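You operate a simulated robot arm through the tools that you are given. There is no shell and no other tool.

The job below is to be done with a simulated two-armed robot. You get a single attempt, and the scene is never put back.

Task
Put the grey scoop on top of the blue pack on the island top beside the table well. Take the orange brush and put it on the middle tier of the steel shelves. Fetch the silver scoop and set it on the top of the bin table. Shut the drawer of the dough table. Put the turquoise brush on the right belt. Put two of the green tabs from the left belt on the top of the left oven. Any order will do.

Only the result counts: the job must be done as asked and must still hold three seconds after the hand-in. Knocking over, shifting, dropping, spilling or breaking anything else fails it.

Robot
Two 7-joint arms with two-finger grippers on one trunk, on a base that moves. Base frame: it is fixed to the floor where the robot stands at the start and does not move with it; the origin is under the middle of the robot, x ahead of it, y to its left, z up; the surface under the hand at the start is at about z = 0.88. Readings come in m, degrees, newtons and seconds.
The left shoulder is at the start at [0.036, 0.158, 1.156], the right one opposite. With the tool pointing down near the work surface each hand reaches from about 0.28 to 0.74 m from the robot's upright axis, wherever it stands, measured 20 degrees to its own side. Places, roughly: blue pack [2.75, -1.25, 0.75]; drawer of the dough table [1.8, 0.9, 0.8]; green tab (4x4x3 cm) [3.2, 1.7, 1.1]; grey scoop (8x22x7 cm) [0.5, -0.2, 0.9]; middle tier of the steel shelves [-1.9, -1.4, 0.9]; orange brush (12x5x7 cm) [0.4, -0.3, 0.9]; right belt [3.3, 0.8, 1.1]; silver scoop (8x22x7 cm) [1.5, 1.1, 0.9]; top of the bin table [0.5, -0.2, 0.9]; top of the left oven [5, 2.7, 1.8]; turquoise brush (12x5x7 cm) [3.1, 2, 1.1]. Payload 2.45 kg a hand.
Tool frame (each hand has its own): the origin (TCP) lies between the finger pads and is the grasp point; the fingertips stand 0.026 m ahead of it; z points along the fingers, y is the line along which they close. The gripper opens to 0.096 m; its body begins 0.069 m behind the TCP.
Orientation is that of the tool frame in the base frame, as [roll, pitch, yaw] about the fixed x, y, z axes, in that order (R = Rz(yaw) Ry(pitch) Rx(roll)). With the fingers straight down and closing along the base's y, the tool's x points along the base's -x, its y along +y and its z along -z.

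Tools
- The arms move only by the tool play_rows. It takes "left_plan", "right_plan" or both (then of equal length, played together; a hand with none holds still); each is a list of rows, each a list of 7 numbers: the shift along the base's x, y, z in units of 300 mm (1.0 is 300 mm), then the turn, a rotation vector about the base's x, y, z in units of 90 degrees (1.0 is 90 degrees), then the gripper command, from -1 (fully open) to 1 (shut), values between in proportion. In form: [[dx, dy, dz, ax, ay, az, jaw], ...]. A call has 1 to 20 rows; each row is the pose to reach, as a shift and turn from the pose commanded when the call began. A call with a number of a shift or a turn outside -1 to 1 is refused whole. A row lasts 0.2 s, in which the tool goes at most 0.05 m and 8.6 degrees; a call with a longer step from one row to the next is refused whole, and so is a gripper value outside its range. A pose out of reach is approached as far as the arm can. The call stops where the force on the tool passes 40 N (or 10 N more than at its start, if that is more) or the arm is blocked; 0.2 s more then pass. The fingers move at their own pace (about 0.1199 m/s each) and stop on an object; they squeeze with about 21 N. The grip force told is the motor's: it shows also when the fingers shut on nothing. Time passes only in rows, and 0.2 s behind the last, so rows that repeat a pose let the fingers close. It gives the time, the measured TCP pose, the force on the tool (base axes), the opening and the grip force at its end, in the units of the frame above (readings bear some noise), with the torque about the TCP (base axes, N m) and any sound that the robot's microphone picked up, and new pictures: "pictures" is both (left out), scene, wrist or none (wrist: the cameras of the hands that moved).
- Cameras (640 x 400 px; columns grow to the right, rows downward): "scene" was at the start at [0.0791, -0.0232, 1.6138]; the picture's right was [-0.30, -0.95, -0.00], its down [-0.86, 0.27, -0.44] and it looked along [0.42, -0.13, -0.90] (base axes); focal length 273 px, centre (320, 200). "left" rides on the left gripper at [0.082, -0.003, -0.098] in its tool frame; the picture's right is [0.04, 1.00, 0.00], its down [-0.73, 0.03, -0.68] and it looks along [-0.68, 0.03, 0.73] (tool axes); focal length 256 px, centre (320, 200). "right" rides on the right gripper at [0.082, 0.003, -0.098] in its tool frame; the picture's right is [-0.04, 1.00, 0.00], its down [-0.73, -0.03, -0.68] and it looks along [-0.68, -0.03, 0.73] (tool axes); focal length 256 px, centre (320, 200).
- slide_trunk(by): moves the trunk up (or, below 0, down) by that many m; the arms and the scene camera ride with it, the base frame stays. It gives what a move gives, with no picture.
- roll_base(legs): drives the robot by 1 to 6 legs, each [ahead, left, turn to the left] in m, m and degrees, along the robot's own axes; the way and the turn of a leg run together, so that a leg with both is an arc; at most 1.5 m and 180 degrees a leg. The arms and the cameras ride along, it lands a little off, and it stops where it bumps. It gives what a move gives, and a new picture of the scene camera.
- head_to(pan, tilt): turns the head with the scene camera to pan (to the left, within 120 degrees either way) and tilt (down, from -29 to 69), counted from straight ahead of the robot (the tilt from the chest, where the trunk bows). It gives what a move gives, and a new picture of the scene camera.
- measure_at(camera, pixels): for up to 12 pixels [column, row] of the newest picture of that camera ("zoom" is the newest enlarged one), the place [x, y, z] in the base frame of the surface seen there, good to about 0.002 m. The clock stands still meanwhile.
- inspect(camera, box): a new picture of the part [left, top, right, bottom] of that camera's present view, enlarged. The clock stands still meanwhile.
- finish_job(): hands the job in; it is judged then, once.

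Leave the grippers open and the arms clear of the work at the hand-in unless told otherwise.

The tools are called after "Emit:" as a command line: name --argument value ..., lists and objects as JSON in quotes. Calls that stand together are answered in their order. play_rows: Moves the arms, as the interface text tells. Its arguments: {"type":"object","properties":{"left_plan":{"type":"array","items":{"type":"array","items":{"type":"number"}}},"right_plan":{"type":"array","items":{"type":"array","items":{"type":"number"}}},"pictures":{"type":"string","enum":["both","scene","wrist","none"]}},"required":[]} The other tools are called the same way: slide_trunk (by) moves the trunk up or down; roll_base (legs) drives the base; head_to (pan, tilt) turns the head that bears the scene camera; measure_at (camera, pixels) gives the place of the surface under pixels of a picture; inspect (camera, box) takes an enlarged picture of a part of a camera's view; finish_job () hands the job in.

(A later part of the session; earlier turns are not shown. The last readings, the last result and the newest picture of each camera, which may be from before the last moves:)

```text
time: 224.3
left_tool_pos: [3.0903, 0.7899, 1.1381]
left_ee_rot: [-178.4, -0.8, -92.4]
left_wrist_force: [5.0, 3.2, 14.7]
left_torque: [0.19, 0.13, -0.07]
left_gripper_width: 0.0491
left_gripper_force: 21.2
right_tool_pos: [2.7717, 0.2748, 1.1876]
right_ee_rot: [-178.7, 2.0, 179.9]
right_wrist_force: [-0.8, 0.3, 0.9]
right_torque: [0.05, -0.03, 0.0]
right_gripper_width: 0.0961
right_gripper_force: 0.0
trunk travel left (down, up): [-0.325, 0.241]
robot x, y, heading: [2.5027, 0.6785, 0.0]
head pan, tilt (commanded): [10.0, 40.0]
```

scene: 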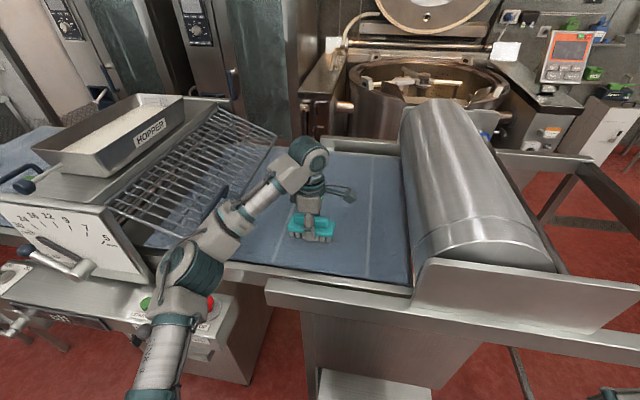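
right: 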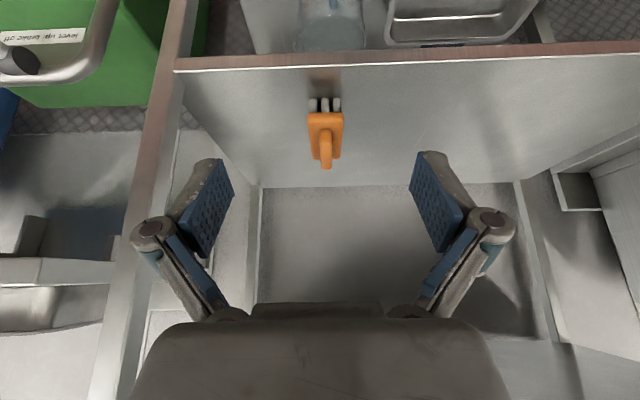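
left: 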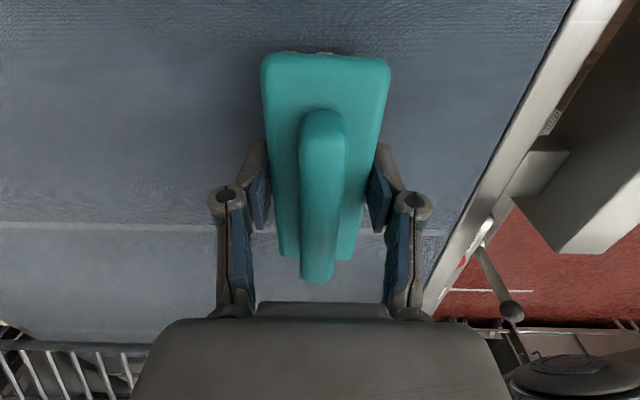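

Contact (14.7 N). I open the fingers and rise straight up.

Emit:
play_rows --left_plan '[[0, 0, 0, 0, 0, 0, 0.2], [0, 0, 0, 0, 0, 0, -0.6], [0, 0, 0, 0, 0, 0, -1], [0, 0, 0, 0, 0, 0, -1], [0, 0, 0.08, 0, 0, 0, -1], [0, 0, 0.2, 0, 0, 0, -1], [0, 0, 0.33, 0, 0, 0, -1], [0, 0, 0.46, 0, 0, 0, -1], [0, 0, 0.55, 0, 0, 0, -1], [0, 0, 0.55, 0, 0, 0, -1]]'

```text
time: 226.5
left_tool_pos: [3.0931, 0.7841, 1.3018]
left_ee_rot: [-178.4, -0.7, -92.6]
left_wrist_force: [-0.7, -0.6, -0.5]
left_torque: [0.05, 0.03, 0.0]
left_gripper_width: 0.0958
left_gripper_force: 0.1
right_tool_pos: [2.7725, 0.2737, 1.1865]
right_ee_rot: [-178.8, 2.0, -180.0]
right_wrist_force: [0.3, -0.5, 0.1]
right_torque: [-0.03, 0.01, 0.03]
right_gripper_width: 0.096
right_gripper_force: 0.1
trunk travel left (down, up): [-0.325, 0.241]
robot x, y, heading: [2.4979, 0.6716, -0.1]
head pan, tilt (commanded): [10.0, 40.0]
```

scene: 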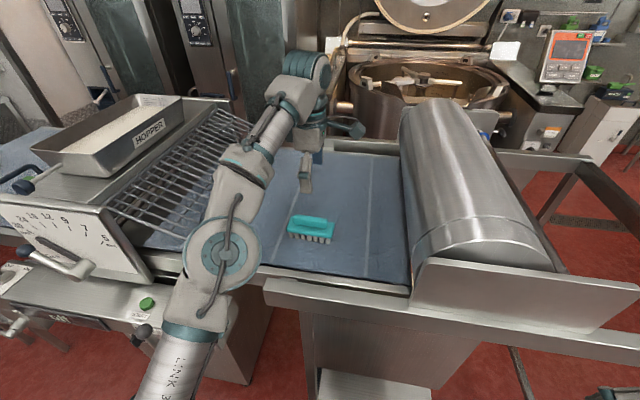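
left: 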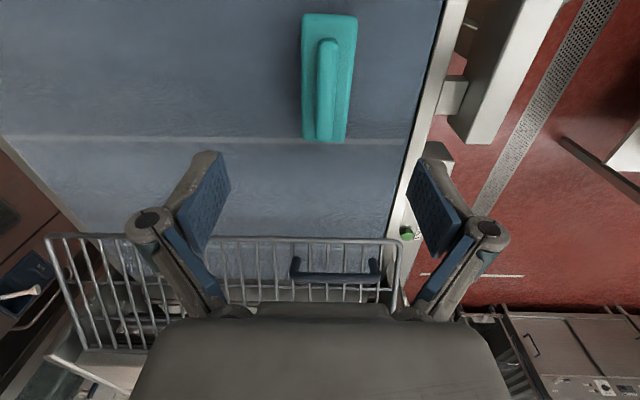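

The turquoise brush stands on the right belt. I retract the left hand and turn it back to its normal orientation.

Emit:
play_rows --left_plan '[[-0.1, 0.01, 0, 0, 0, -0.03, -1], [-0.22, 0.03, 0, 0, 0, -0.08, -1], [-0.34, 0.06, 0, 0, 0, -0.15, -1], [-0.46, 0.09, 0, 0, 0, -0.23, -1], [-0.58, 0.12, 0, 0, 0, -0.32, -1], [-0.7, 0.15, 0, 0, 0, -0.41, -1], [-0.82, 0.17, 0, 0, 0, -0.5, -1], [-0.9, 0.18, 0, 0, 0, -0.59, -1], [-0.9, 0.18, 0, 0, 0, -0.68, -1], [-0.9, 0.18, 0, 0, 0, -0.77, -1], [-0.9, 0.18, 0, 0, 0, -0.86, -1], [-0.9, 0.18, 0, 0, 0, -0.95, -1], [-0.9, 0.18, 0, 0, 0, -0.97, -1], [-0.9, 0.18, 0, 0, 0, -0.97, -1]]' --pictures "scene"

```text
time: 229.5
left_tool_pos: [2.8208, 0.842, 1.3028]
left_ee_rot: [-178.6, -0.9, -179.8]
left_wrist_force: [-0.7, 0.3, 0.2]
left_torque: [0.01, -0.03, -0.01]
left_gripper_width: 0.0956
left_gripper_force: 0.1
right_tool_pos: [2.7708, 0.275, 1.1878]
right_ee_rot: [-178.6, 2.0, -180.0]
right_wrist_force: [0.5, 1.0, 0.4]
right_torque: [-0.01, 0.0, 0.03]
right_gripper_width: 0.0961
right_gripper_force: 0.0
trunk travel left (down, up): [-0.325, 0.241]
robot x, y, heading: [2.5002, 0.6749, -0.1]
head pan, tilt (commanded): [10.0, 40.0]
```

scene: 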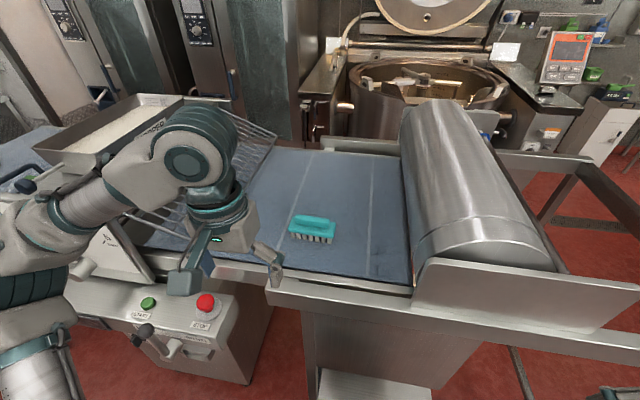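

I back off and sidestep north again, to the left belt, for the two tabs.

Emit:
roll_base --legs '[[-0.18, 0, 0], [0, 1.2, 0]]'

Emit:
head_to --pan 0 --tilt 45

```text
time: 236.8
left_tool_pos: [2.6407, 2.0459, 1.3032]
left_ee_rot: [-178.6, -0.9, -179.7]
left_wrist_force: [1.1, 0.1, -0.8]
left_torque: [-0.02, 0.03, -0.02]
left_gripper_width: 0.0961
left_gripper_force: 0.1
right_tool_pos: [2.5916, 1.4787, 1.1866]
right_ee_rot: [-178.7, 1.9, -179.9]
right_wrist_force: [-0.4, 0.7, -0.8]
right_torque: [0.01, -0.02, 0.03]
right_gripper_width: 0.096
right_gripper_force: 0.1
trunk travel left (down, up): [-0.325, 0.241]
robot x, y, heading: [2.3219, 1.8791, 0.1]
head pan, tilt (commanded): [10.0, 40.0]
```

scene: 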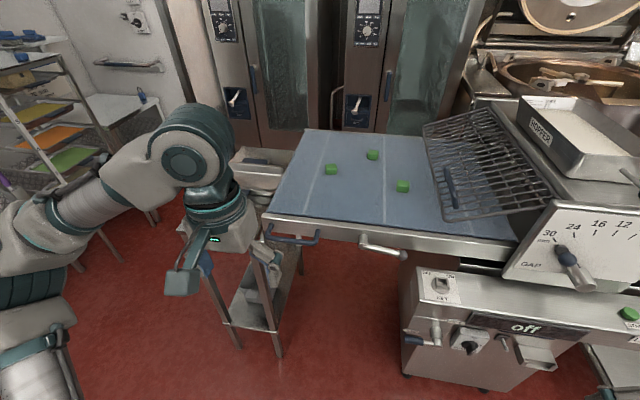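

```text
time: 237.5
left_tool_pos: [2.6386, 2.0454, 1.3033]
left_ee_rot: [-178.5, -0.9, -179.7]
left_wrist_force: [-0.1, -0.6, -0.2]
left_torque: [0.08, -0.01, 0.02]
left_gripper_width: 0.096
left_gripper_force: 0.0
right_tool_pos: [2.5903, 1.4773, 1.1875]
right_ee_rot: [-178.9, 1.9, -179.8]
right_wrist_force: [-0.7, 0.3, -0.1]
right_torque: [0.03, 0.02, 0.01]
right_gripper_width: 0.0959
right_gripper_force: 0.0
trunk travel left (down, up): [-0.325, 0.241]
robot x, y, heading: [2.3219, 1.8739, 0.0]
head pan, tilt (commanded): [0.0, 45.0]
```

scene: 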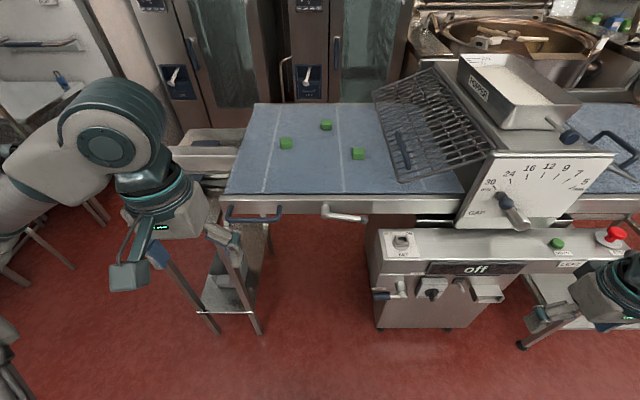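

I measure the grille's near edge and the tabs once more from here.

Emit:
inspect --camera "scene" --box '[260, 95, 420, 205]'

```text
3.64 times, centred on (340, 150) of scene
```

zoom: 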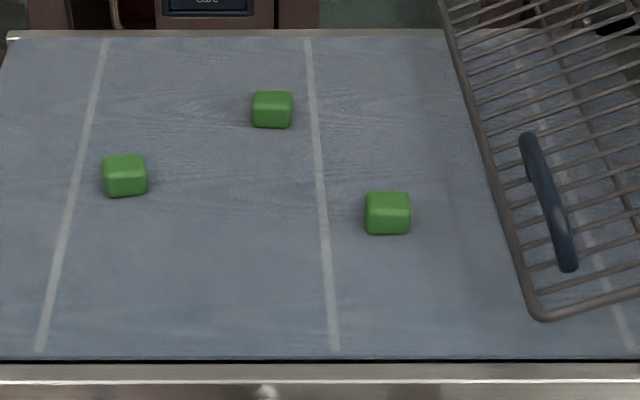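

Emit:
measure_at --camera "zoom" --pixels '[[535, 310], [490, 170], [525, 270], [448, 30], [370, 198], [408, 198], [388, 205], [388, 228], [106, 162], [144, 160], [125, 167], [128, 192]]'

```text
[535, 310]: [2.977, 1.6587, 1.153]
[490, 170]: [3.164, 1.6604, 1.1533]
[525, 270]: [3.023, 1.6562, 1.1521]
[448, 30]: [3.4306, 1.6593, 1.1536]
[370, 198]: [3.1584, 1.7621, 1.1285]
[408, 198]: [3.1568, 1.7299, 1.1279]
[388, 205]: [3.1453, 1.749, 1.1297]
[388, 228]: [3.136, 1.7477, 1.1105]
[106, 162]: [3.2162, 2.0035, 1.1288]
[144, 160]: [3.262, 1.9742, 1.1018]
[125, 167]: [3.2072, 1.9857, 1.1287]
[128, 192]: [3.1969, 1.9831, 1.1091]
```

The grille edge is at y = 1.657 (z = 1.153), 9 cm from the third tab. Before grasping, I test in free air which tilt the arm can hold at oven-top height: first I raise the trunk.

Emit:
slide_trunk --by 0.24

```text
time: 240.0
left_tool_pos: [2.6389, 2.051, 1.542]
left_ee_rot: [-178.3, -0.8, -179.6]
left_wrist_force: [0.3, -0.7, 0.3]
left_torque: [-0.01, 0.01, -0.01]
left_gripper_width: 0.096
left_gripper_force: 0.1
right_tool_pos: [2.5908, 1.4842, 1.4288]
right_ee_rot: [-178.6, 2.0, -180.0]
right_wrist_force: [-0.4, 0.4, -0.1]
right_torque: [-0.01, -0.02, -0.02]
right_gripper_width: 0.0959
right_gripper_force: 0.1
trunk travel left (down, up): [-0.565, 0.001]
robot x, y, heading: [2.3207, 1.8777, 0.1]
head pan, tilt (commanded): [0.0, 45.0]
```

Emit:
play_rows --left_plan '[[0.05, 0, 0.1, 0, -0.05, 0, -1], [0.12, 0, 0.2, 0, -0.1, 0, -1], [0.2, 0, 0.3, 0, -0.15, 0, -1], [0.28, 0, 0.4, 0, -0.2, 0, -1], [0.36, 0, 0.5, 0, -0.25, 0, -1], [0.44, 0, 0.6, 0, -0.3, 0, -1], [0.52, 0, 0.7, 0, -0.35, 0, -1], [0.6, 0, 0.8, 0, -0.4, 0, -1], [0.68, 0, 0.9, 0, -0.45, 0, -1], [0.76, 0, 1.0, 0, -0.5, 0, -1], [0.76, 0, 1.0, 0, -0.5, 0, -1]]'

```text
time: 242.4
left_tool_pos: [2.8424, 2.0642, 1.8073]
left_ee_rot: [-177.9, 44.2, -179.5]
left_wrist_force: [-1.2, 0.6, -0.5]
left_torque: [-0.04, -0.01, -0.01]
left_gripper_width: 0.0961
left_gripper_force: 0.0
left hand out of reach, approached as far as the arm can: row 9, 10, 11
right_tool_pos: [2.5901, 1.4835, 1.4296]
right_ee_rot: [-178.4, 2.0, -179.9]
right_wrist_force: [0.2, 0.0, 0.6]
right_torque: [0.02, -0.01, 0.0]
right_gripper_width: 0.0961
right_gripper_force: 0.0
trunk travel left (down, up): [-0.565, 0.001]
robot x, y, heading: [2.321, 1.8787, 0.3]
head pan, tilt (commanded): [0.0, 45.0]
```

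scene: 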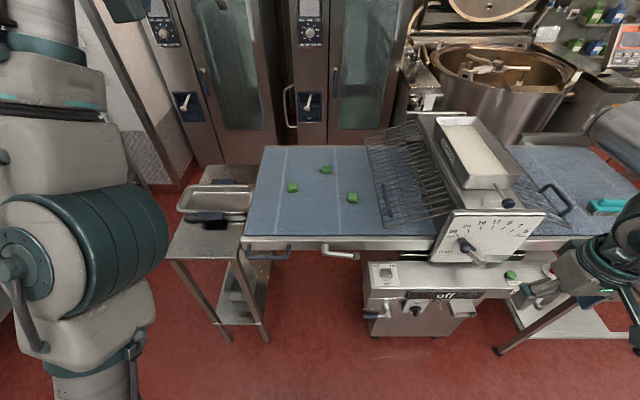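
left: 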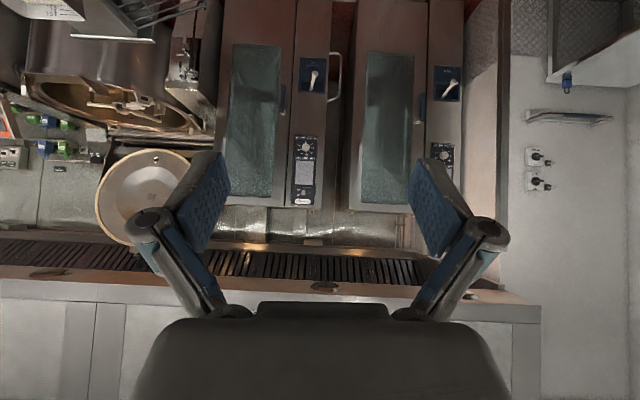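

With 45° tilt the hand reaches z = 1.807 at most here. The raised head camera can now look at the oven top: I turn it there.

Emit:
head_to --pan 18 --tilt 8

Emit:
inspect --camera "scene" --box '[200, 120, 440, 270]'

```text
time: 243.4
left_tool_pos: [2.8407, 2.0602, 1.8077]
left_ee_rot: [-178.1, 44.1, -179.5]
left_wrist_force: [0.3, -0.6, 0.4]
left_torque: [-0.01, -0.02, -0.01]
left_gripper_width: 0.096
left_gripper_force: 0.1
right_tool_pos: [2.5905, 1.4827, 1.4293]
right_ee_rot: [-178.6, 2.1, -179.9]
right_wrist_force: [0.2, -1.1, 0.5]
right_torque: [-0.01, -0.04, -0.05]
right_gripper_width: 0.0962
right_gripper_force: 0.0
trunk travel left (down, up): [-0.565, 0.001]
robot x, y, heading: [2.3169, 1.8758, 0.3]
head pan, tilt (commanded): [18.0, 8.0]
```

scene: 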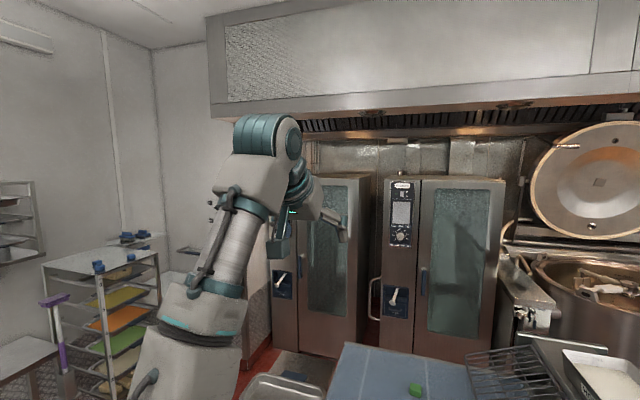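

```text
2.67 times, centred on (320, 195) of scene
```

zoom: 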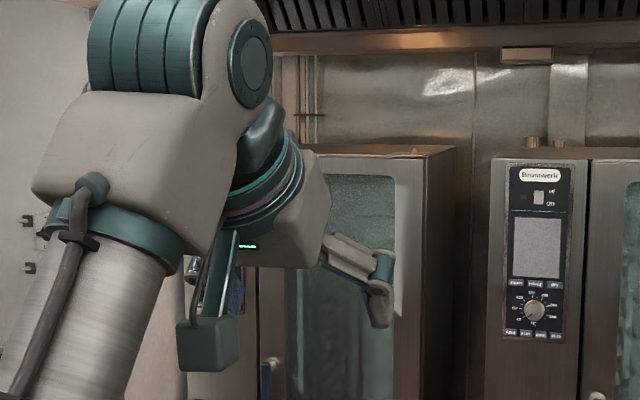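

Emit:
measure_at --camera "zoom" --pixels '[[440, 149], [400, 153], [370, 155], [450, 152], [420, 158], [340, 150], [560, 155], [600, 154], [410, 165], [440, 160], [330, 60], [400, 45]]'

```text
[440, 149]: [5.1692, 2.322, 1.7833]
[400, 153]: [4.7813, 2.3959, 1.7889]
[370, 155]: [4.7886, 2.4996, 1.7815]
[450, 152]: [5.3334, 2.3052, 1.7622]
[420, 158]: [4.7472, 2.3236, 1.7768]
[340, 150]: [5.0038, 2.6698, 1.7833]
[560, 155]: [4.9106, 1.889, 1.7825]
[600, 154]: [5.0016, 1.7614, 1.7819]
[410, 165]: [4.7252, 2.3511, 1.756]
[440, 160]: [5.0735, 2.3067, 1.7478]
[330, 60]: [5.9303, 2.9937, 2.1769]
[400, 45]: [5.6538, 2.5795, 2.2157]
```

Emit:
measure_at --camera "scene" --pixels '[[400, 98], [300, 108], [230, 112], [420, 108], [268, 140], [240, 135], [262, 118], [285, 130], [215, 260], [330, 225], [190, 280], [300, 175]]'

```text
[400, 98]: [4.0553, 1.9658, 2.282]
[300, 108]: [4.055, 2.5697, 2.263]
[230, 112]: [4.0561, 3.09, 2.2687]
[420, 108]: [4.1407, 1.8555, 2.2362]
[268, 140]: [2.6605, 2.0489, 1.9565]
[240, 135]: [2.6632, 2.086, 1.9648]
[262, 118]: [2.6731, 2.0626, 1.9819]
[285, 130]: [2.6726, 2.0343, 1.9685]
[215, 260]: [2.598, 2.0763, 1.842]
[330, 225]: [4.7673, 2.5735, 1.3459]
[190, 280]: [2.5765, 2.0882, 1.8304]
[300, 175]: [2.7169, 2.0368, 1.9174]
```

The oven top is at z = 1.782, its front edge at x ≈ 4.72; the hood above is at 2.24, clear. So I will grasp both tabs with the tool tilted 45° and place them the same way. I bring the left hand down again and give the right hand the same tilt.

Emit:
play_rows --left_plan '[[-0.02, -0.01, -0.1, 0, 0, 0, -0.35], [-0.04, -0.02, -0.22, 0, 0, 0, -0.35], [-0.06, -0.03, -0.34, 0, 0, 0, -0.35], [-0.08, -0.04, -0.46, 0, 0, 0, -0.35], [-0.1, -0.05, -0.58, 0, 0, 0, -0.35], [-0.12, -0.06, -0.7, 0, 0, 0, -0.35], [-0.14, -0.07, -0.8, 0, 0, 0, -0.35], [-0.16, -0.08, -0.9, 0, 0, 0, -0.35], [-0.18, -0.08, -1.0, 0, 0, 0, -0.35], [-0.18, -0.08, -1.0, 0, 0, 0, -0.35]]' --right_plan '[[0.04, 0.05, -0.02, 0, -0.05, 0, -0.35], [0.09, 0.11, -0.04, 0, -0.11, 0, -0.35], [0.14, 0.17, -0.06, 0, -0.17, 0, -0.35], [0.19, 0.23, -0.08, 0, -0.23, 0, -0.35], [0.24, 0.29, -0.1, 0, -0.29, 0, -0.35], [0.29, 0.35, -0.12, 0, -0.35, 0, -0.35], [0.34, 0.41, -0.14, 0, -0.41, 0, -0.35], [0.39, 0.46, -0.15, 0, -0.47, 0, -0.35], [0.42, 0.5, -0.15, 0, -0.5, 0, -0.35], [0.42, 0.5, -0.15, 0, -0.5, 0, -0.35]]' --pictures "scene"

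Emit:
head_to --pan 0 --tilt 50

```text
time: 245.6
left_tool_pos: [2.7891, 2.0278, 1.5097]
left_ee_rot: [-178.3, 44.2, -179.8]
left_wrist_force: [0.6, 0.0, 0.5]
left_torque: [0.01, 0.04, 0.02]
left_gripper_width: 0.0645
left_gripper_force: 0.0
left hand out of reach, approached as far as the arm can: row 1
right_tool_pos: [2.7222, 1.6239, 1.3874]
right_ee_rot: [-178.9, 47.1, 179.8]
right_wrist_force: [-0.4, -0.4, -0.8]
right_torque: [0.02, 0.01, 0.02]
right_gripper_width: 0.065
right_gripper_force: 0.0
right hand out of reach, approached as far as the arm can: row 8, 9, 10
trunk travel left (down, up): [-0.565, 0.001]
robot x, y, heading: [2.3206, 1.8781, 0.3]
head pan, tilt (commanded): [18.0, 8.0]
```

scene: 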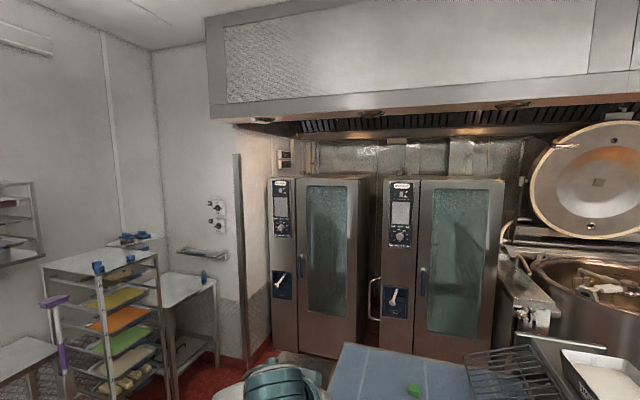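

```text
time: 246.7
left_tool_pos: [2.7904, 2.0276, 1.5098]
left_ee_rot: [-178.3, 44.2, -179.8]
left_wrist_force: [-0.7, -0.1, -0.1]
left_torque: [0.04, -0.02, 0.05]
left_gripper_width: 0.0648
left_gripper_force: 0.0
right_tool_pos: [2.7225, 1.6258, 1.3867]
right_ee_rot: [-178.8, 47.0, 179.8]
right_wrist_force: [0.7, -0.4, -0.6]
right_torque: [0.02, -0.04, 0.01]
right_gripper_width: 0.0646
right_gripper_force: 0.0
trunk travel left (down, up): [-0.565, 0.001]
robot x, y, heading: [2.3251, 1.8767, -0.3]
head pan, tilt (commanded): [0.0, 50.0]
```

scene: 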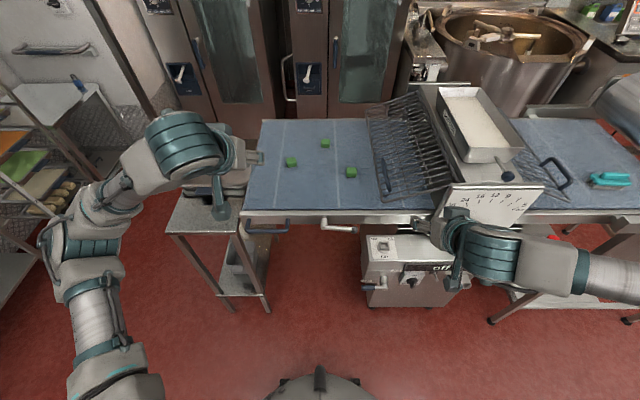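

Both hands are tilted 45° and clear. I roll 0.25 m ahead so both tabs come within reach.

Emit:
roll_base --legs '[[0.24, 0, 0]]'

```text
time: 248.5
left_tool_pos: [3.029, 2.0369, 1.5112]
left_ee_rot: [-177.9, 44.4, -179.4]
left_wrist_force: [-0.6, -0.6, 0.6]
left_torque: [0.01, 0.03, 0.01]
left_gripper_width: 0.0647
left_gripper_force: 0.1
right_tool_pos: [2.9658, 1.6325, 1.3898]
right_ee_rot: [-178.5, 47.2, -179.6]
right_wrist_force: [0.4, 1.0, 0.5]
right_torque: [-0.01, 0.0, -0.02]
right_gripper_width: 0.0646
right_gripper_force: 0.0
trunk travel left (down, up): [-0.565, 0.001]
robot x, y, heading: [2.569, 1.8735, -0.0]
head pan, tilt (commanded): [0.0, 50.0]
```

scene: 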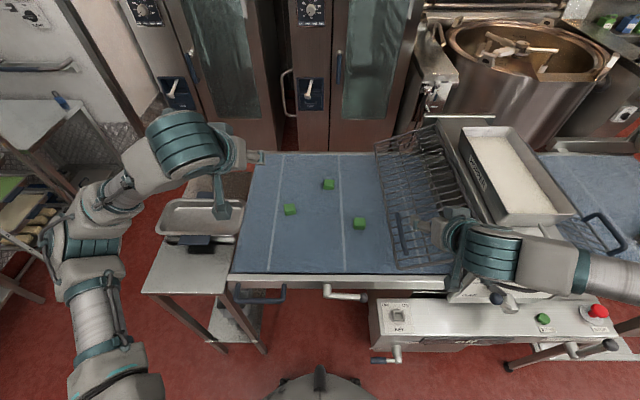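

I re-measure tabs A (290,209) and C (359,223) from this closer, steeper view.

Emit:
inspect --camera "scene" --box '[260, 160, 400, 250]'

```text
4.44 times, centred on (330, 205) of scene
```

zoom: 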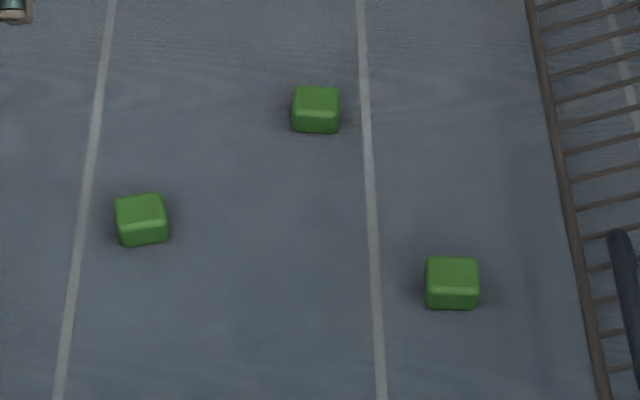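

Emit:
measure_at --camera "zoom" --pixels '[[120, 205], [160, 198], [140, 212], [125, 228], [165, 225], [142, 238], [430, 262], [474, 262], [452, 272], [430, 285], [474, 285], [452, 300]]'

```text
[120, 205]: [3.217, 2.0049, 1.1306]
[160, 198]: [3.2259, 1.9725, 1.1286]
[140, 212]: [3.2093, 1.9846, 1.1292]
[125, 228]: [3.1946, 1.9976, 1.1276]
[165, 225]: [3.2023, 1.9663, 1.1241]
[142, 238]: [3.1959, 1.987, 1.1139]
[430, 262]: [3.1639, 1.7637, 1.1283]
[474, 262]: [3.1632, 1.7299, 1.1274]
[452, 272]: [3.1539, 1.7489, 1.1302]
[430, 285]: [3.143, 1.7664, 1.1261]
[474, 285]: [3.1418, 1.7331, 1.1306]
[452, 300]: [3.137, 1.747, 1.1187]
```

Tab A's centre is (3.210,1.985), turned about 15°; tab C's is (3.153,1.748), square. I bring the left hand (turned +15°) to a hover short of tab A.

Emit:
play_rows --left_plan '[[0.03, -0.03, -0.11, 0, 0, 0.03, -0.35], [0.07, -0.06, -0.22, 0, 0, 0.06, -0.35], [0.11, -0.09, -0.33, 0, 0, 0.09, -0.35], [0.15, -0.12, -0.44, 0, 0, 0.12, -0.35], [0.19, -0.15, -0.55, 0, 0, 0.15, -0.35], [0.23, -0.18, -0.66, 0, 0, 0.167, -0.35], [0.27, -0.21, -0.77, 0, 0, 0.167, -0.35], [0.31, -0.24, -0.88, 0, 0, 0.167, -0.35], [0.335, -0.25, -0.985, 0, 0, 0.167, -0.35], [0.335, -0.25, -0.985, 0, 0, 0.167, -0.35], [0.335, -0.25, -0.985, 0, 0, 0.167, -0.35]]'

```text
time: 250.9
left_tool_pos: [3.1367, 1.9605, 1.2149]
left_ee_rot: [-178.1, 44.3, -164.3]
left_wrist_force: [0.4, -0.1, -0.2]
left_torque: [0.04, 0.01, 0.01]
left_gripper_width: 0.0647
left_gripper_force: 0.0
right_tool_pos: [2.9698, 1.6339, 1.3882]
right_ee_rot: [-178.6, 47.1, -179.7]
right_wrist_force: [-0.2, 0.5, -0.1]
right_torque: [0.0, 0.01, -0.02]
right_gripper_width: 0.0647
right_gripper_force: 0.1
trunk travel left (down, up): [-0.565, 0.001]
robot x, y, heading: [2.5693, 1.8784, 0.4]
head pan, tilt (commanded): [0.0, 50.0]
```

scene: 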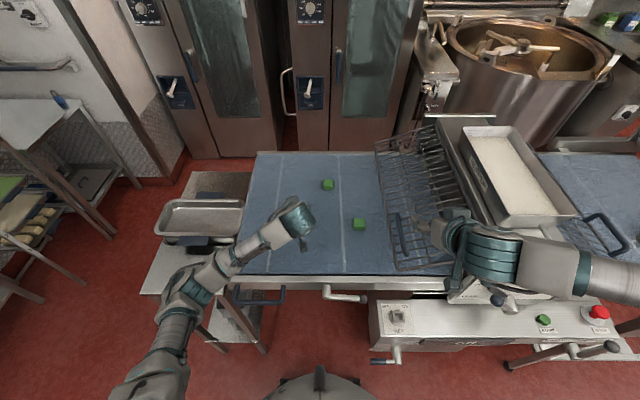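
left: 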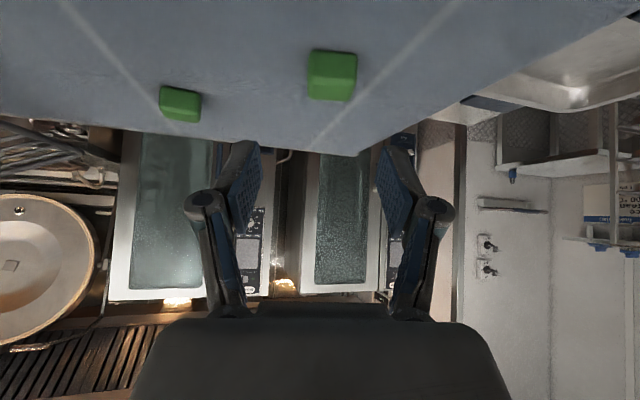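

Tab A is ahead in view. I approach to the grasp point (3.197,1.982,1.131), first most of the way.

Emit:
play_rows --left_plan '[[0.05, 0.02, -0.07, 0, 0, 0, -0.35], [0.1, 0.04, -0.14, 0, 0, 0, -0.35], [0.14, 0.05, -0.195, 0, 0, 0, -0.35], [0.14, 0.05, -0.195, 0, 0, 0, -0.35]]' --pictures "wrist"

```text
time: 251.9
left_tool_pos: [3.1766, 1.975, 1.1562]
left_ee_rot: [-178.0, 44.2, -164.3]
left_wrist_force: [0.2, -0.7, -0.3]
left_torque: [-0.01, 0.03, -0.02]
left_gripper_width: 0.0648
left_gripper_force: 0.1
right_tool_pos: [2.97, 1.6334, 1.388]
right_ee_rot: [-178.6, 47.1, -179.6]
right_wrist_force: [-0.3, -0.3, -0.7]
right_torque: [-0.01, -0.04, -0.01]
right_gripper_width: 0.0646
right_gripper_force: 0.1
trunk travel left (down, up): [-0.565, 0.001]
robot x, y, heading: [2.5687, 1.8756, 0.3]
head pan, tilt (commanded): [0.0, 50.0]
```

left: 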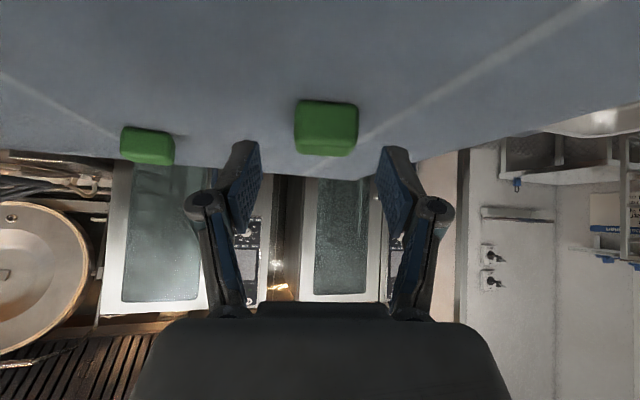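

Emit:
play_rows --left_plan '[[0.035, 0.012, -0.042, 0, 0, 0, -0.35], [0.068, 0.024, -0.082, 0, 0, 0, -0.35], [0.068, 0.024, -0.082, 0, 0, 0, -0.35]]' --pictures "wrist"

```text
time: 252.7
left_tool_pos: [3.1955, 1.984, 1.1313]
left_ee_rot: [-178.0, 44.3, -164.4]
left_wrist_force: [-0.4, 0.5, -0.2]
left_torque: [0.0, -0.02, 0.01]
left_gripper_width: 0.0648
left_gripper_force: 0.1
right_tool_pos: [2.97, 1.6315, 1.3885]
right_ee_rot: [-178.6, 47.1, -179.7]
right_wrist_force: [1.0, 0.6, 1.4]
right_torque: [-0.05, 0.03, -0.05]
right_gripper_width: 0.065
right_gripper_force: 0.0
trunk travel left (down, up): [-0.565, 0.001]
robot x, y, heading: [2.569, 1.874, 0.3]
head pan, tilt (commanded): [0.0, 50.0]
```

left: 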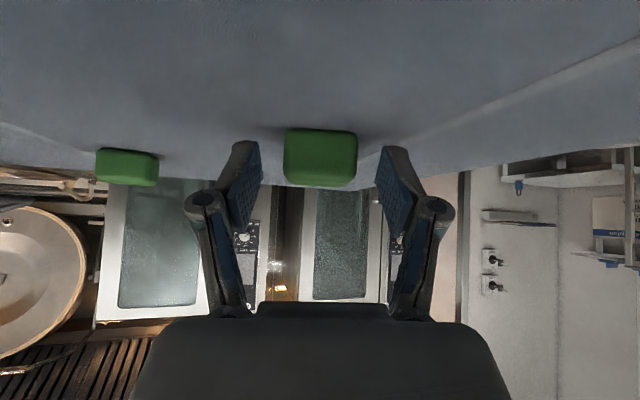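

The tab sits between the fingertips. I close the left gripper.

Emit:
play_rows --left_plan '[[0, 0, 0, 0, 0, 0, 0.3], [0, 0, 0, 0, 0, 0, 1], [0, 0, 0, 0, 0, 0, 1], [0, 0, 0, 0, 0, 0, 1], [0, 0, 0, 0, 0, 0, 1]]' --pictures "wrist"

```text
time: 253.9
left_tool_pos: [3.1954, 1.9823, 1.1317]
left_ee_rot: [-178.1, 44.3, -164.3]
left_wrist_force: [0.3, -0.5, 1.7]
left_torque: [0.03, -0.04, -0.01]
left_gripper_width: 0.0392
left_gripper_force: 20.8
right_tool_pos: [2.969, 1.6334, 1.39]
right_ee_rot: [-178.6, 47.2, -179.6]
right_wrist_force: [-0.1, -0.5, 0.3]
right_torque: [0.0, -0.04, 0.02]
right_gripper_width: 0.0648
right_gripper_force: 0.2
trunk travel left (down, up): [-0.565, 0.001]
robot x, y, heading: [2.568, 1.8751, 0.2]
head pan, tilt (commanded): [0.0, 50.0]
```

left: 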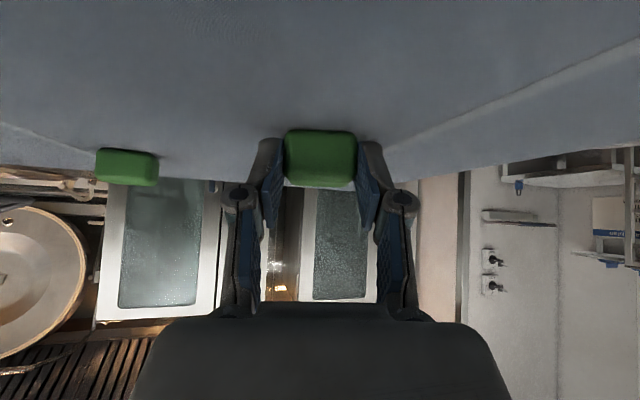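

Gripped (opening 0.039). I lift the left hand with tab A up and back, and bring the right hand across to hover short of tab C.

Emit:
play_rows --left_plan '[[0, 0, 0.06, 0, 0, 0, 1], [0, 0, 0.16, 0, 0, 0, 1], [0, 0.02, 0.28, 0, 0, 0, 1], [-0.05, 0.05, 0.4, 0, 0, 0, 1], [-0.12, 0.08, 0.52, 0, 0, 0, 1], [-0.2, 0.12, 0.64, 0, 0, 0, 1], [-0.3, 0.16, 0.74, 0, 0, 0, 1], [-0.4, 0.2, 0.82, 0, 0, 0, 1], [-0.48, 0.24, 0.88, 0, 0, 0, 1], [-0.52, 0.26, 0.9, 0, 0, 0, 1], [-0.52, 0.26, 0.9, 0, 0, 0, 1]]' --right_plan '[[0, 0.06, 0, 0, 0, 0, -0.35], [0.02, 0.14, 0, 0, 0, 0, -0.35], [0.04, 0.22, 0, 0, 0, 0, -0.35], [0.08, 0.3, 0, 0, 0, 0, -0.35], [0.12, 0.36, -0.04, 0, 0, 0, -0.35], [0.18, 0.383, -0.12, 0, 0, 0, -0.35], [0.24, 0.383, -0.24, 0, 0, 0, -0.35], [0.29, 0.383, -0.37, 0, 0, 0, -0.35], [0.32, 0.383, -0.5, 0, 0, 0, -0.35], [0.32, 0.383, -0.62, 0, 0, 0, -0.35], [0.32, 0.383, -0.62, 0, 0, 0, -0.35]]'

```text
time: 256.3
left_tool_pos: [3.1074, 2.0624, 1.3514]
left_ee_rot: [-178.1, 44.4, -164.2]
left_wrist_force: [-1.0, -0.1, -0.3]
left_torque: [0.0, -0.01, -0.02]
left_gripper_width: 0.0393
left_gripper_force: 21.0
left hand out of reach, approached as far as the arm can: row 7, 8, 9, 10, 11
right_tool_pos: [3.0651, 1.7477, 1.2023]
right_ee_rot: [-178.6, 47.0, -179.5]
right_wrist_force: [1.2, -0.4, 0.3]
right_torque: [-0.04, -0.01, 0.01]
right_gripper_width: 0.0645
right_gripper_force: 0.0
trunk travel left (down, up): [-0.565, 0.001]
robot x, y, heading: [2.5688, 1.8814, 0.2]
head pan, tilt (commanded): [0.0, 50.0]
```

scene: 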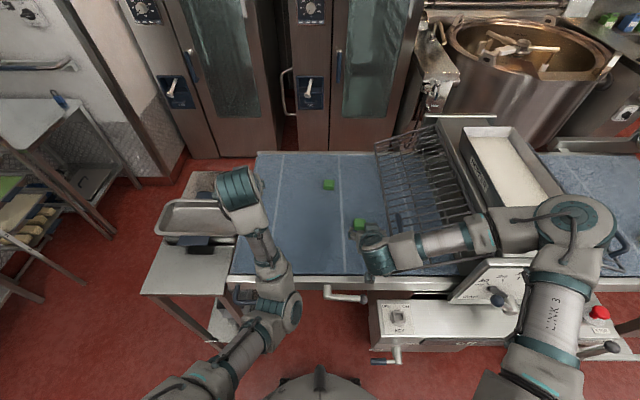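
right: 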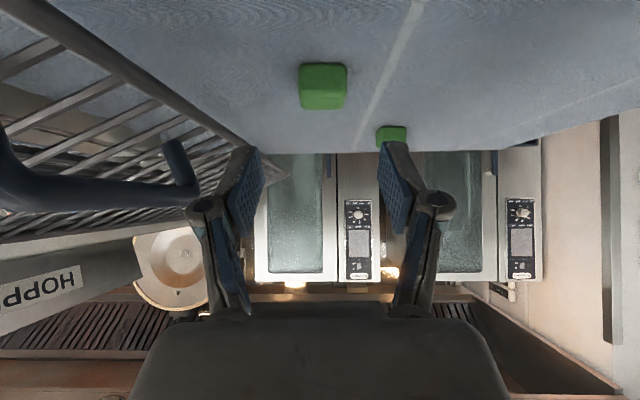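
left: 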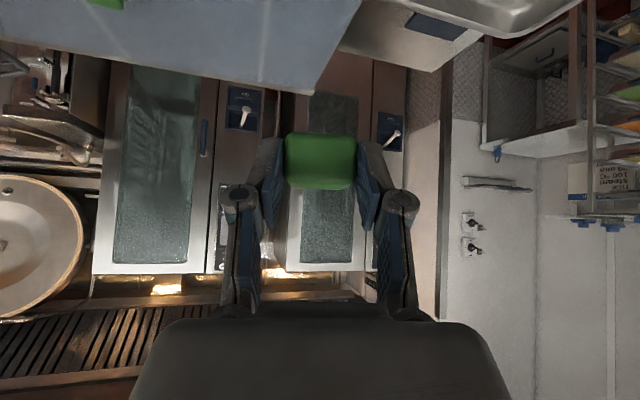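

Tab A is held; tab C is centred at (323,85) in the right wrist view. I check the right elbow's height over the dial plate before approaching.

Emit:
measure_at --camera "scene" --pixels '[[575, 222], [450, 243], [520, 228], [555, 300], [500, 300], [270, 310], [250, 345], [240, 185], [265, 260], [185, 390]]'

```text
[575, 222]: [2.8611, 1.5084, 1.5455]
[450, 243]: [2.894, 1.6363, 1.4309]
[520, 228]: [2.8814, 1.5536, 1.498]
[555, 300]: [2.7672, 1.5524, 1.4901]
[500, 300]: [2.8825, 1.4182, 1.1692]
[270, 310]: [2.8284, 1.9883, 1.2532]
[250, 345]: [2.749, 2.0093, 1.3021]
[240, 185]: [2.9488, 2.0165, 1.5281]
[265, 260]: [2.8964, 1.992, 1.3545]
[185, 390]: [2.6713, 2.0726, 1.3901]
```

Emit:
play_rows --right_plan '[[0.06, 0, -0.06, 0, 0, 0, -0.35], [0.12, 0, -0.12, 0, 0, 0, -0.35], [0.18, 0, -0.175, 0, 0, 0, -0.35], [0.22, 0, -0.215, 0, 0, 0, -0.35], [0.243, 0, -0.237, 0, 0, 0, -0.35], [0.243, 0, -0.237, 0, 0, 0, -0.35]]' --pictures "wrist"

```text
time: 257.7
left_tool_pos: [3.1093, 2.06, 1.3502]
left_ee_rot: [-178.2, 44.3, -164.2]
left_wrist_force: [0.1, 0.6, -0.4]
left_torque: [-0.01, 0.03, 0.02]
left_gripper_width: 0.0394
left_gripper_force: 21.2
right_tool_pos: [3.1177, 1.7101, 1.1655]
right_ee_rot: [-178.7, 47.1, -179.6]
right_wrist_force: [-0.2, 0.1, 0.1]
right_torque: [-0.01, 0.0, 0.02]
right_gripper_width: 0.0649
right_gripper_force: 0.2
right hand out of reach, approached as far as the arm can: row 1, 2, 3, 4, 5, 6
trunk travel left (down, up): [-0.565, 0.001]
robot x, y, heading: [2.5695, 1.8754, 0.5]
head pan, tilt (commanded): [0.0, 50.0]
```

right: 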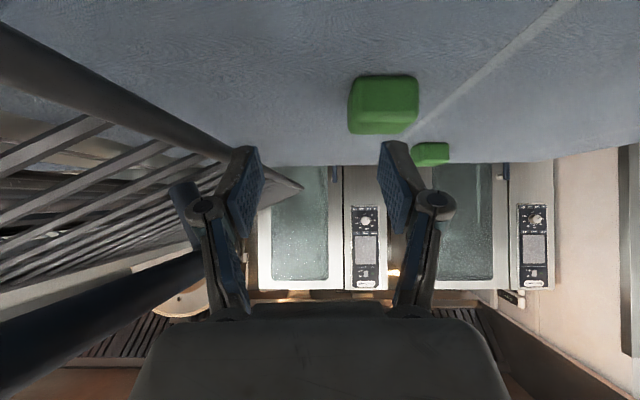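

The right arm hits its limit and drifts towards the grille (y = 1.710). I back it up at once, away from the grille.

Emit:
play_rows --right_plan '[[-0.02, 0.03, 0.08, 0, 0, 0, -0.35], [-0.06, 0.07, 0.18, 0, 0, 0, -0.35], [-0.12, 0.11, 0.3, 0, 0, 0, -0.35], [-0.18, 0.13, 0.4, 0, 0, 0, -0.35], [-0.18, 0.13, 0.4, 0, 0, 0, -0.35]]'

```text
time: 258.9
left_tool_pos: [3.1105, 2.061, 1.3509]
left_ee_rot: [-178.0, 44.4, -164.2]
left_wrist_force: [-0.3, 0.2, -0.7]
left_torque: [-0.02, 0.01, -0.01]
left_gripper_width: 0.0392
left_gripper_force: 21.3
right_tool_pos: [3.0646, 1.7471, 1.2827]
right_ee_rot: [-178.6, 47.1, -179.5]
right_wrist_force: [0.4, 0.0, 0.8]
right_torque: [0.01, 0.02, 0.0]
right_gripper_width: 0.0649
right_gripper_force: 0.1
trunk travel left (down, up): [-0.565, 0.001]
robot x, y, heading: [2.569, 1.8774, 0.4]
head pan, tilt (commanded): [0.0, 50.0]
```

scene: 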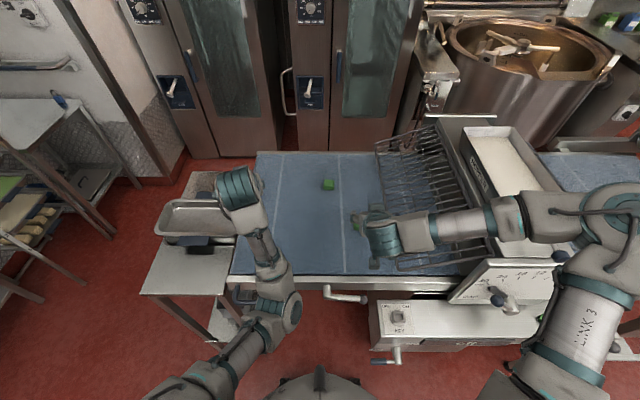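
right: 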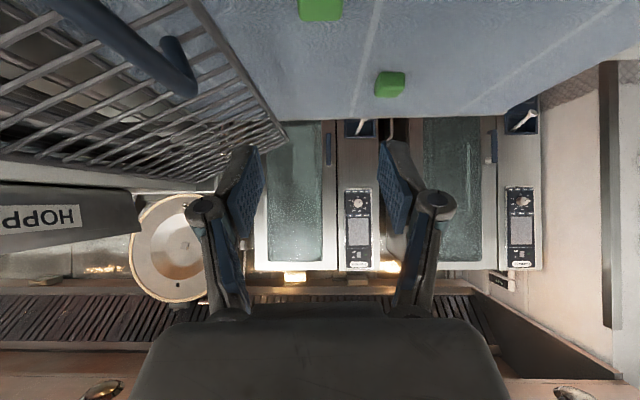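

The right arm works poorly so far inward. I shift the whole robot 0.13 m north, so tab C lies more to its right side.

Emit:
roll_base --legs '[[0, 0.13, 0]]'

```text
time: 260.2
left_tool_pos: [3.1076, 2.1395, 1.3524]
left_ee_rot: [178.4, 44.6, -167.1]
left_wrist_force: [0.2, -2.7, -1.9]
left_torque: [0.12, -0.03, 0.09]
left_gripper_width: 0.0391
left_gripper_force: 20.8
right_tool_pos: [3.0643, 1.828, 1.2786]
right_ee_rot: [178.5, 47.1, 178.0]
right_wrist_force: [0.0, -1.8, -0.2]
right_torque: [0.09, 0.02, 0.08]
right_gripper_width: 0.0649
right_gripper_force: 0.1
trunk travel left (down, up): [-0.565, 0.001]
robot x, y, heading: [2.5696, 2.003, 0.3]
head pan, tilt (commanded): [0.0, 50.0]
```

scene: 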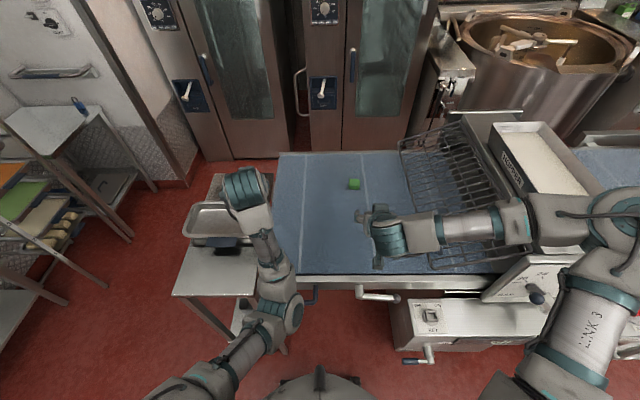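

The raised body sways; I wait for it to settle.

Emit:
play_rows --right_plan '[[0, 0, 0, 0, 0, 0, -0.35], [0, 0, 0, 0, 0, 0, -0.35], [0, 0, 0, 0, 0, 0, -0.35], [0, 0, 0, 0, 0, 0, -0.35], [0, 0, 0, 0, 0, 0, -0.35], [0, 0, 0, 0, 0, 0, -0.35], [0, 0, 0, 0, 0, 0, -0.35], [0, 0, 0, 0, 0, 0, -0.35], [0, 0, 0, 0, 0, 0, -0.35], [0, 0, 0, 0, 0, 0, -0.35], [0, 0, 0, 0, 0, 0, -0.35], [0, 0, 0, 0, 0, 0, -0.35]]' --pictures "wrist"

```text
time: 263.0
left_tool_pos: [3.1019, 2.1835, 1.3568]
left_ee_rot: [179.2, 45.5, -164.6]
left_wrist_force: [-1.0, -1.5, 0.0]
left_torque: [0.01, 0.02, 0.02]
left_gripper_width: 0.0392
left_gripper_force: 21.3
right_tool_pos: [3.0575, 1.8588, 1.2849]
right_ee_rot: [179.9, 47.5, 179.5]
right_wrist_force: [0.1, -0.9, 0.0]
right_torque: [0.07, -0.01, 0.08]
right_gripper_width: 0.0648
right_gripper_force: 0.0
trunk travel left (down, up): [-0.565, 0.001]
robot x, y, heading: [2.5664, 2.0101, 0.2]
head pan, tilt (commanded): [0.0, 50.0]
stopped in row 12 (right hand): the arm was blocked; the commanded pose is now the measured one
```

right: 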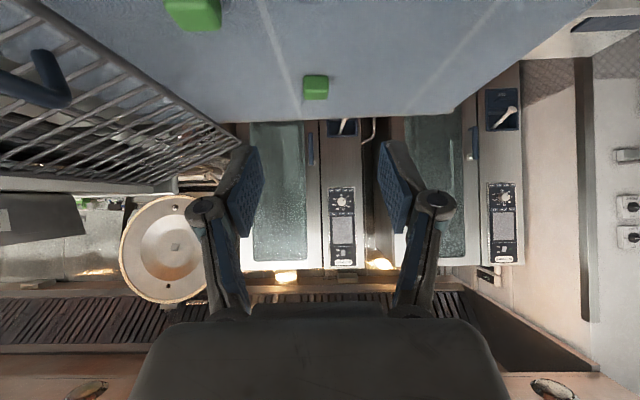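

The report says the right arm was blocked. I look closely at the arms for any contact.

Emit:
inspect --camera "scene" --box '[180, 150, 340, 400]'

Emit:
inspect --camera "scene" --box '[340, 150, 640, 400]'

```text
1.60 times, centred on (260, 275) of scene
```

zoom: 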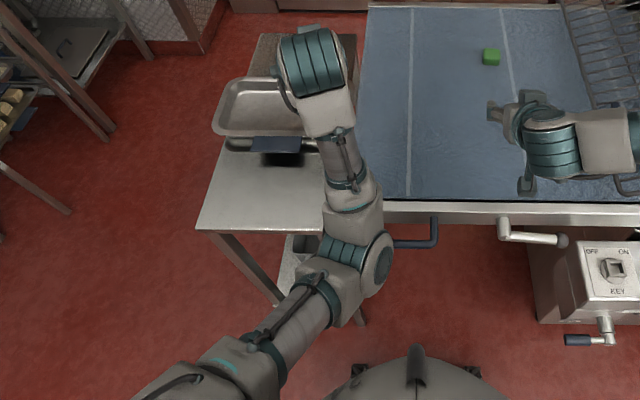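

```text
1.60 times, centred on (490, 275) of scene
```

zoom: 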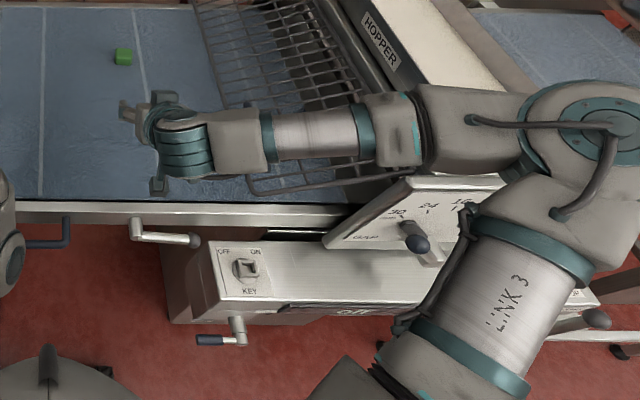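

I see no clear contact; the pose differs by the body's sway (roll now 179.9 against -178.6 before). I wait a bit more and re-check.

Emit:
play_rows --right_plan '[[0, 0, 0, 0, 0, 0, -0.35], [0, 0, 0, 0, 0, 0, -0.35], [0, 0, 0, 0, 0, 0, -0.35], [0, 0, 0, 0, 0, 0, -0.35], [0, 0, 0, 0, 0, 0, -0.35], [0, 0, 0, 0, 0, 0, -0.35]]' --pictures "none"

```text
time: 264.4
left_tool_pos: [3.1034, 2.1694, 1.3535]
left_ee_rot: [179.7, 44.8, -165.7]
left_wrist_force: [-0.8, 0.3, -1.0]
left_torque: [-0.01, 0.03, 0.02]
left_gripper_width: 0.0391
left_gripper_force: 21.0
right_tool_pos: [3.0594, 1.855, 1.2834]
right_ee_rot: [179.8, 47.4, 179.2]
right_wrist_force: [-0.6, -0.1, -0.5]
right_torque: [0.08, -0.01, 0.02]
right_gripper_width: 0.0648
right_gripper_force: 0.1
trunk travel left (down, up): [-0.565, 0.001]
robot x, y, heading: [2.5709, 2.0108, 0.4]
head pan, tilt (commanded): [0.0, 50.0]
```

Emit:
measure_at --camera "scene" --pixels '[[310, 302], [316, 298], [302, 304], [298, 312], [294, 318], [290, 300], [280, 285], [278, 320], [270, 330], [320, 290], [285, 260], [300, 330]]'

Emit:
inspect --camera "scene" --box '[250, 250, 350, 350]'

```text
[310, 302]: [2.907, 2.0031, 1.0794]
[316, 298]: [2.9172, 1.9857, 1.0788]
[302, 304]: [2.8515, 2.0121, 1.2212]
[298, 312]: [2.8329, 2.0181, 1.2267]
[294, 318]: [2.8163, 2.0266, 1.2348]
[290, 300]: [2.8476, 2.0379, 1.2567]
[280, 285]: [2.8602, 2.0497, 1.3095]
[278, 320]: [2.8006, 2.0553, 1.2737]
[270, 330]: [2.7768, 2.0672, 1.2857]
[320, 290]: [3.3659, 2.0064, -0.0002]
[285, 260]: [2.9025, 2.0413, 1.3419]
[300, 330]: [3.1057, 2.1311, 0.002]
```

```text
4.00 times, centred on (300, 300) of scene
```

zoom: 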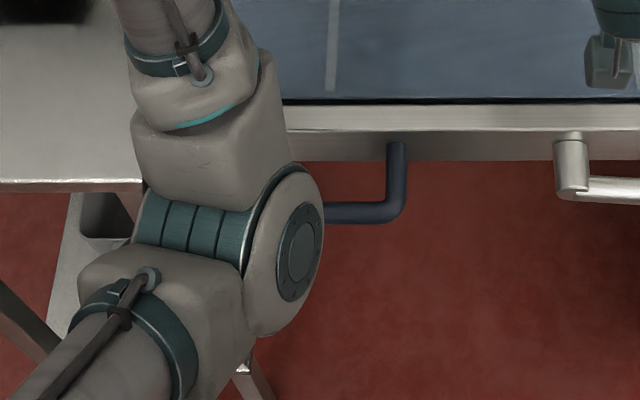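

The left elbow hangs low near the machine's blue handle. To be safe, I raise the left hand and see whether the body's lean changes.

Emit:
play_rows --left_plan '[[0, 0, 0.05, 0, 0, 0, 1], [0, 0, 0.12, 0, 0, 0, 1], [0, 0, 0.22, 0, 0, 0, 1], [0, 0, 0.32, 0, 0, 0, 1], [0, 0, 0.42, 0, 0, 0, 1], [0, 0, 0.5, 0, 0, 0, 1], [0, 0, 0.5, 0, 0, 0, 1]]' --pictures "scene"

```text
time: 266.2
left_tool_pos: [3.1627, 2.1198, 1.497]
left_ee_rot: [176.8, 45.6, -168.1]
left_wrist_force: [0.1, -4.8, 1.1]
left_torque: [0.26, 0.02, 0.18]
left_gripper_width: 0.0393
left_gripper_force: 20.9
left hand out of reach, approached as far as the arm can: row 1, 2, 3, 4, 5, 6, 7
right_tool_pos: [3.0552, 1.8021, 1.2781]
right_ee_rot: [176.8, 47.5, 176.6]
right_wrist_force: [0.4, -2.4, -0.5]
right_torque: [0.14, -0.03, 0.11]
right_gripper_width: 0.0649
right_gripper_force: 0.0
trunk travel left (down, up): [-0.565, 0.001]
robot x, y, heading: [2.5691, 1.9987, 0.5]
head pan, tilt (commanded): [0.0, 50.0]
stopped in row 7 (left hand): the arm was blocked; the commanded pose is now the measured one
```

scene: 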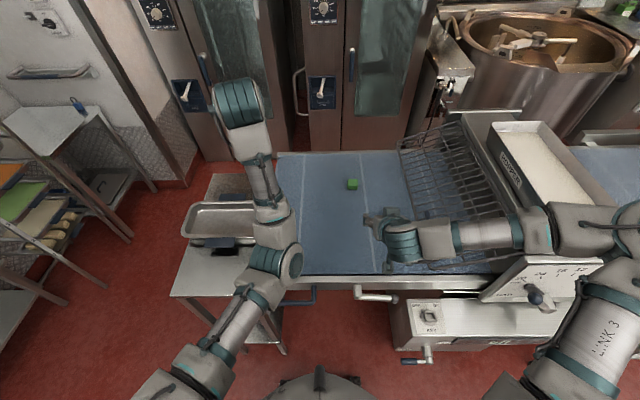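

The body leans more now (roll 176.8). I hold still to see whether this is sway or contact.

Emit:
play_rows --left_plan '[[0, 0, 0, 0, 0, 0, 1], [0, 0, 0, 0, 0, 0, 1], [0, 0, 0, 0, 0, 0, 1], [0, 0, 0, 0, 0, 0, 1], [0, 0, 0, 0, 0, 0, 1]]' --pictures "none"

```text
time: 267.4
left_tool_pos: [3.1635, 2.1579, 1.4926]
left_ee_rot: [178.5, 45.3, -166.7]
left_wrist_force: [-0.5, -0.2, -0.5]
left_torque: [0.01, -0.01, -0.04]
left_gripper_width: 0.0393
left_gripper_force: 21.0
right_tool_pos: [3.055, 1.834, 1.2819]
right_ee_rot: [178.5, 47.3, 178.2]
right_wrist_force: [-0.7, -0.2, 0.0]
right_torque: [0.01, 0.02, 0.04]
right_gripper_width: 0.0647
right_gripper_force: 0.0
trunk travel left (down, up): [-0.565, 0.001]
robot x, y, heading: [2.5716, 2.0032, 0.3]
head pan, tilt (commanded): [0.0, 50.0]
```

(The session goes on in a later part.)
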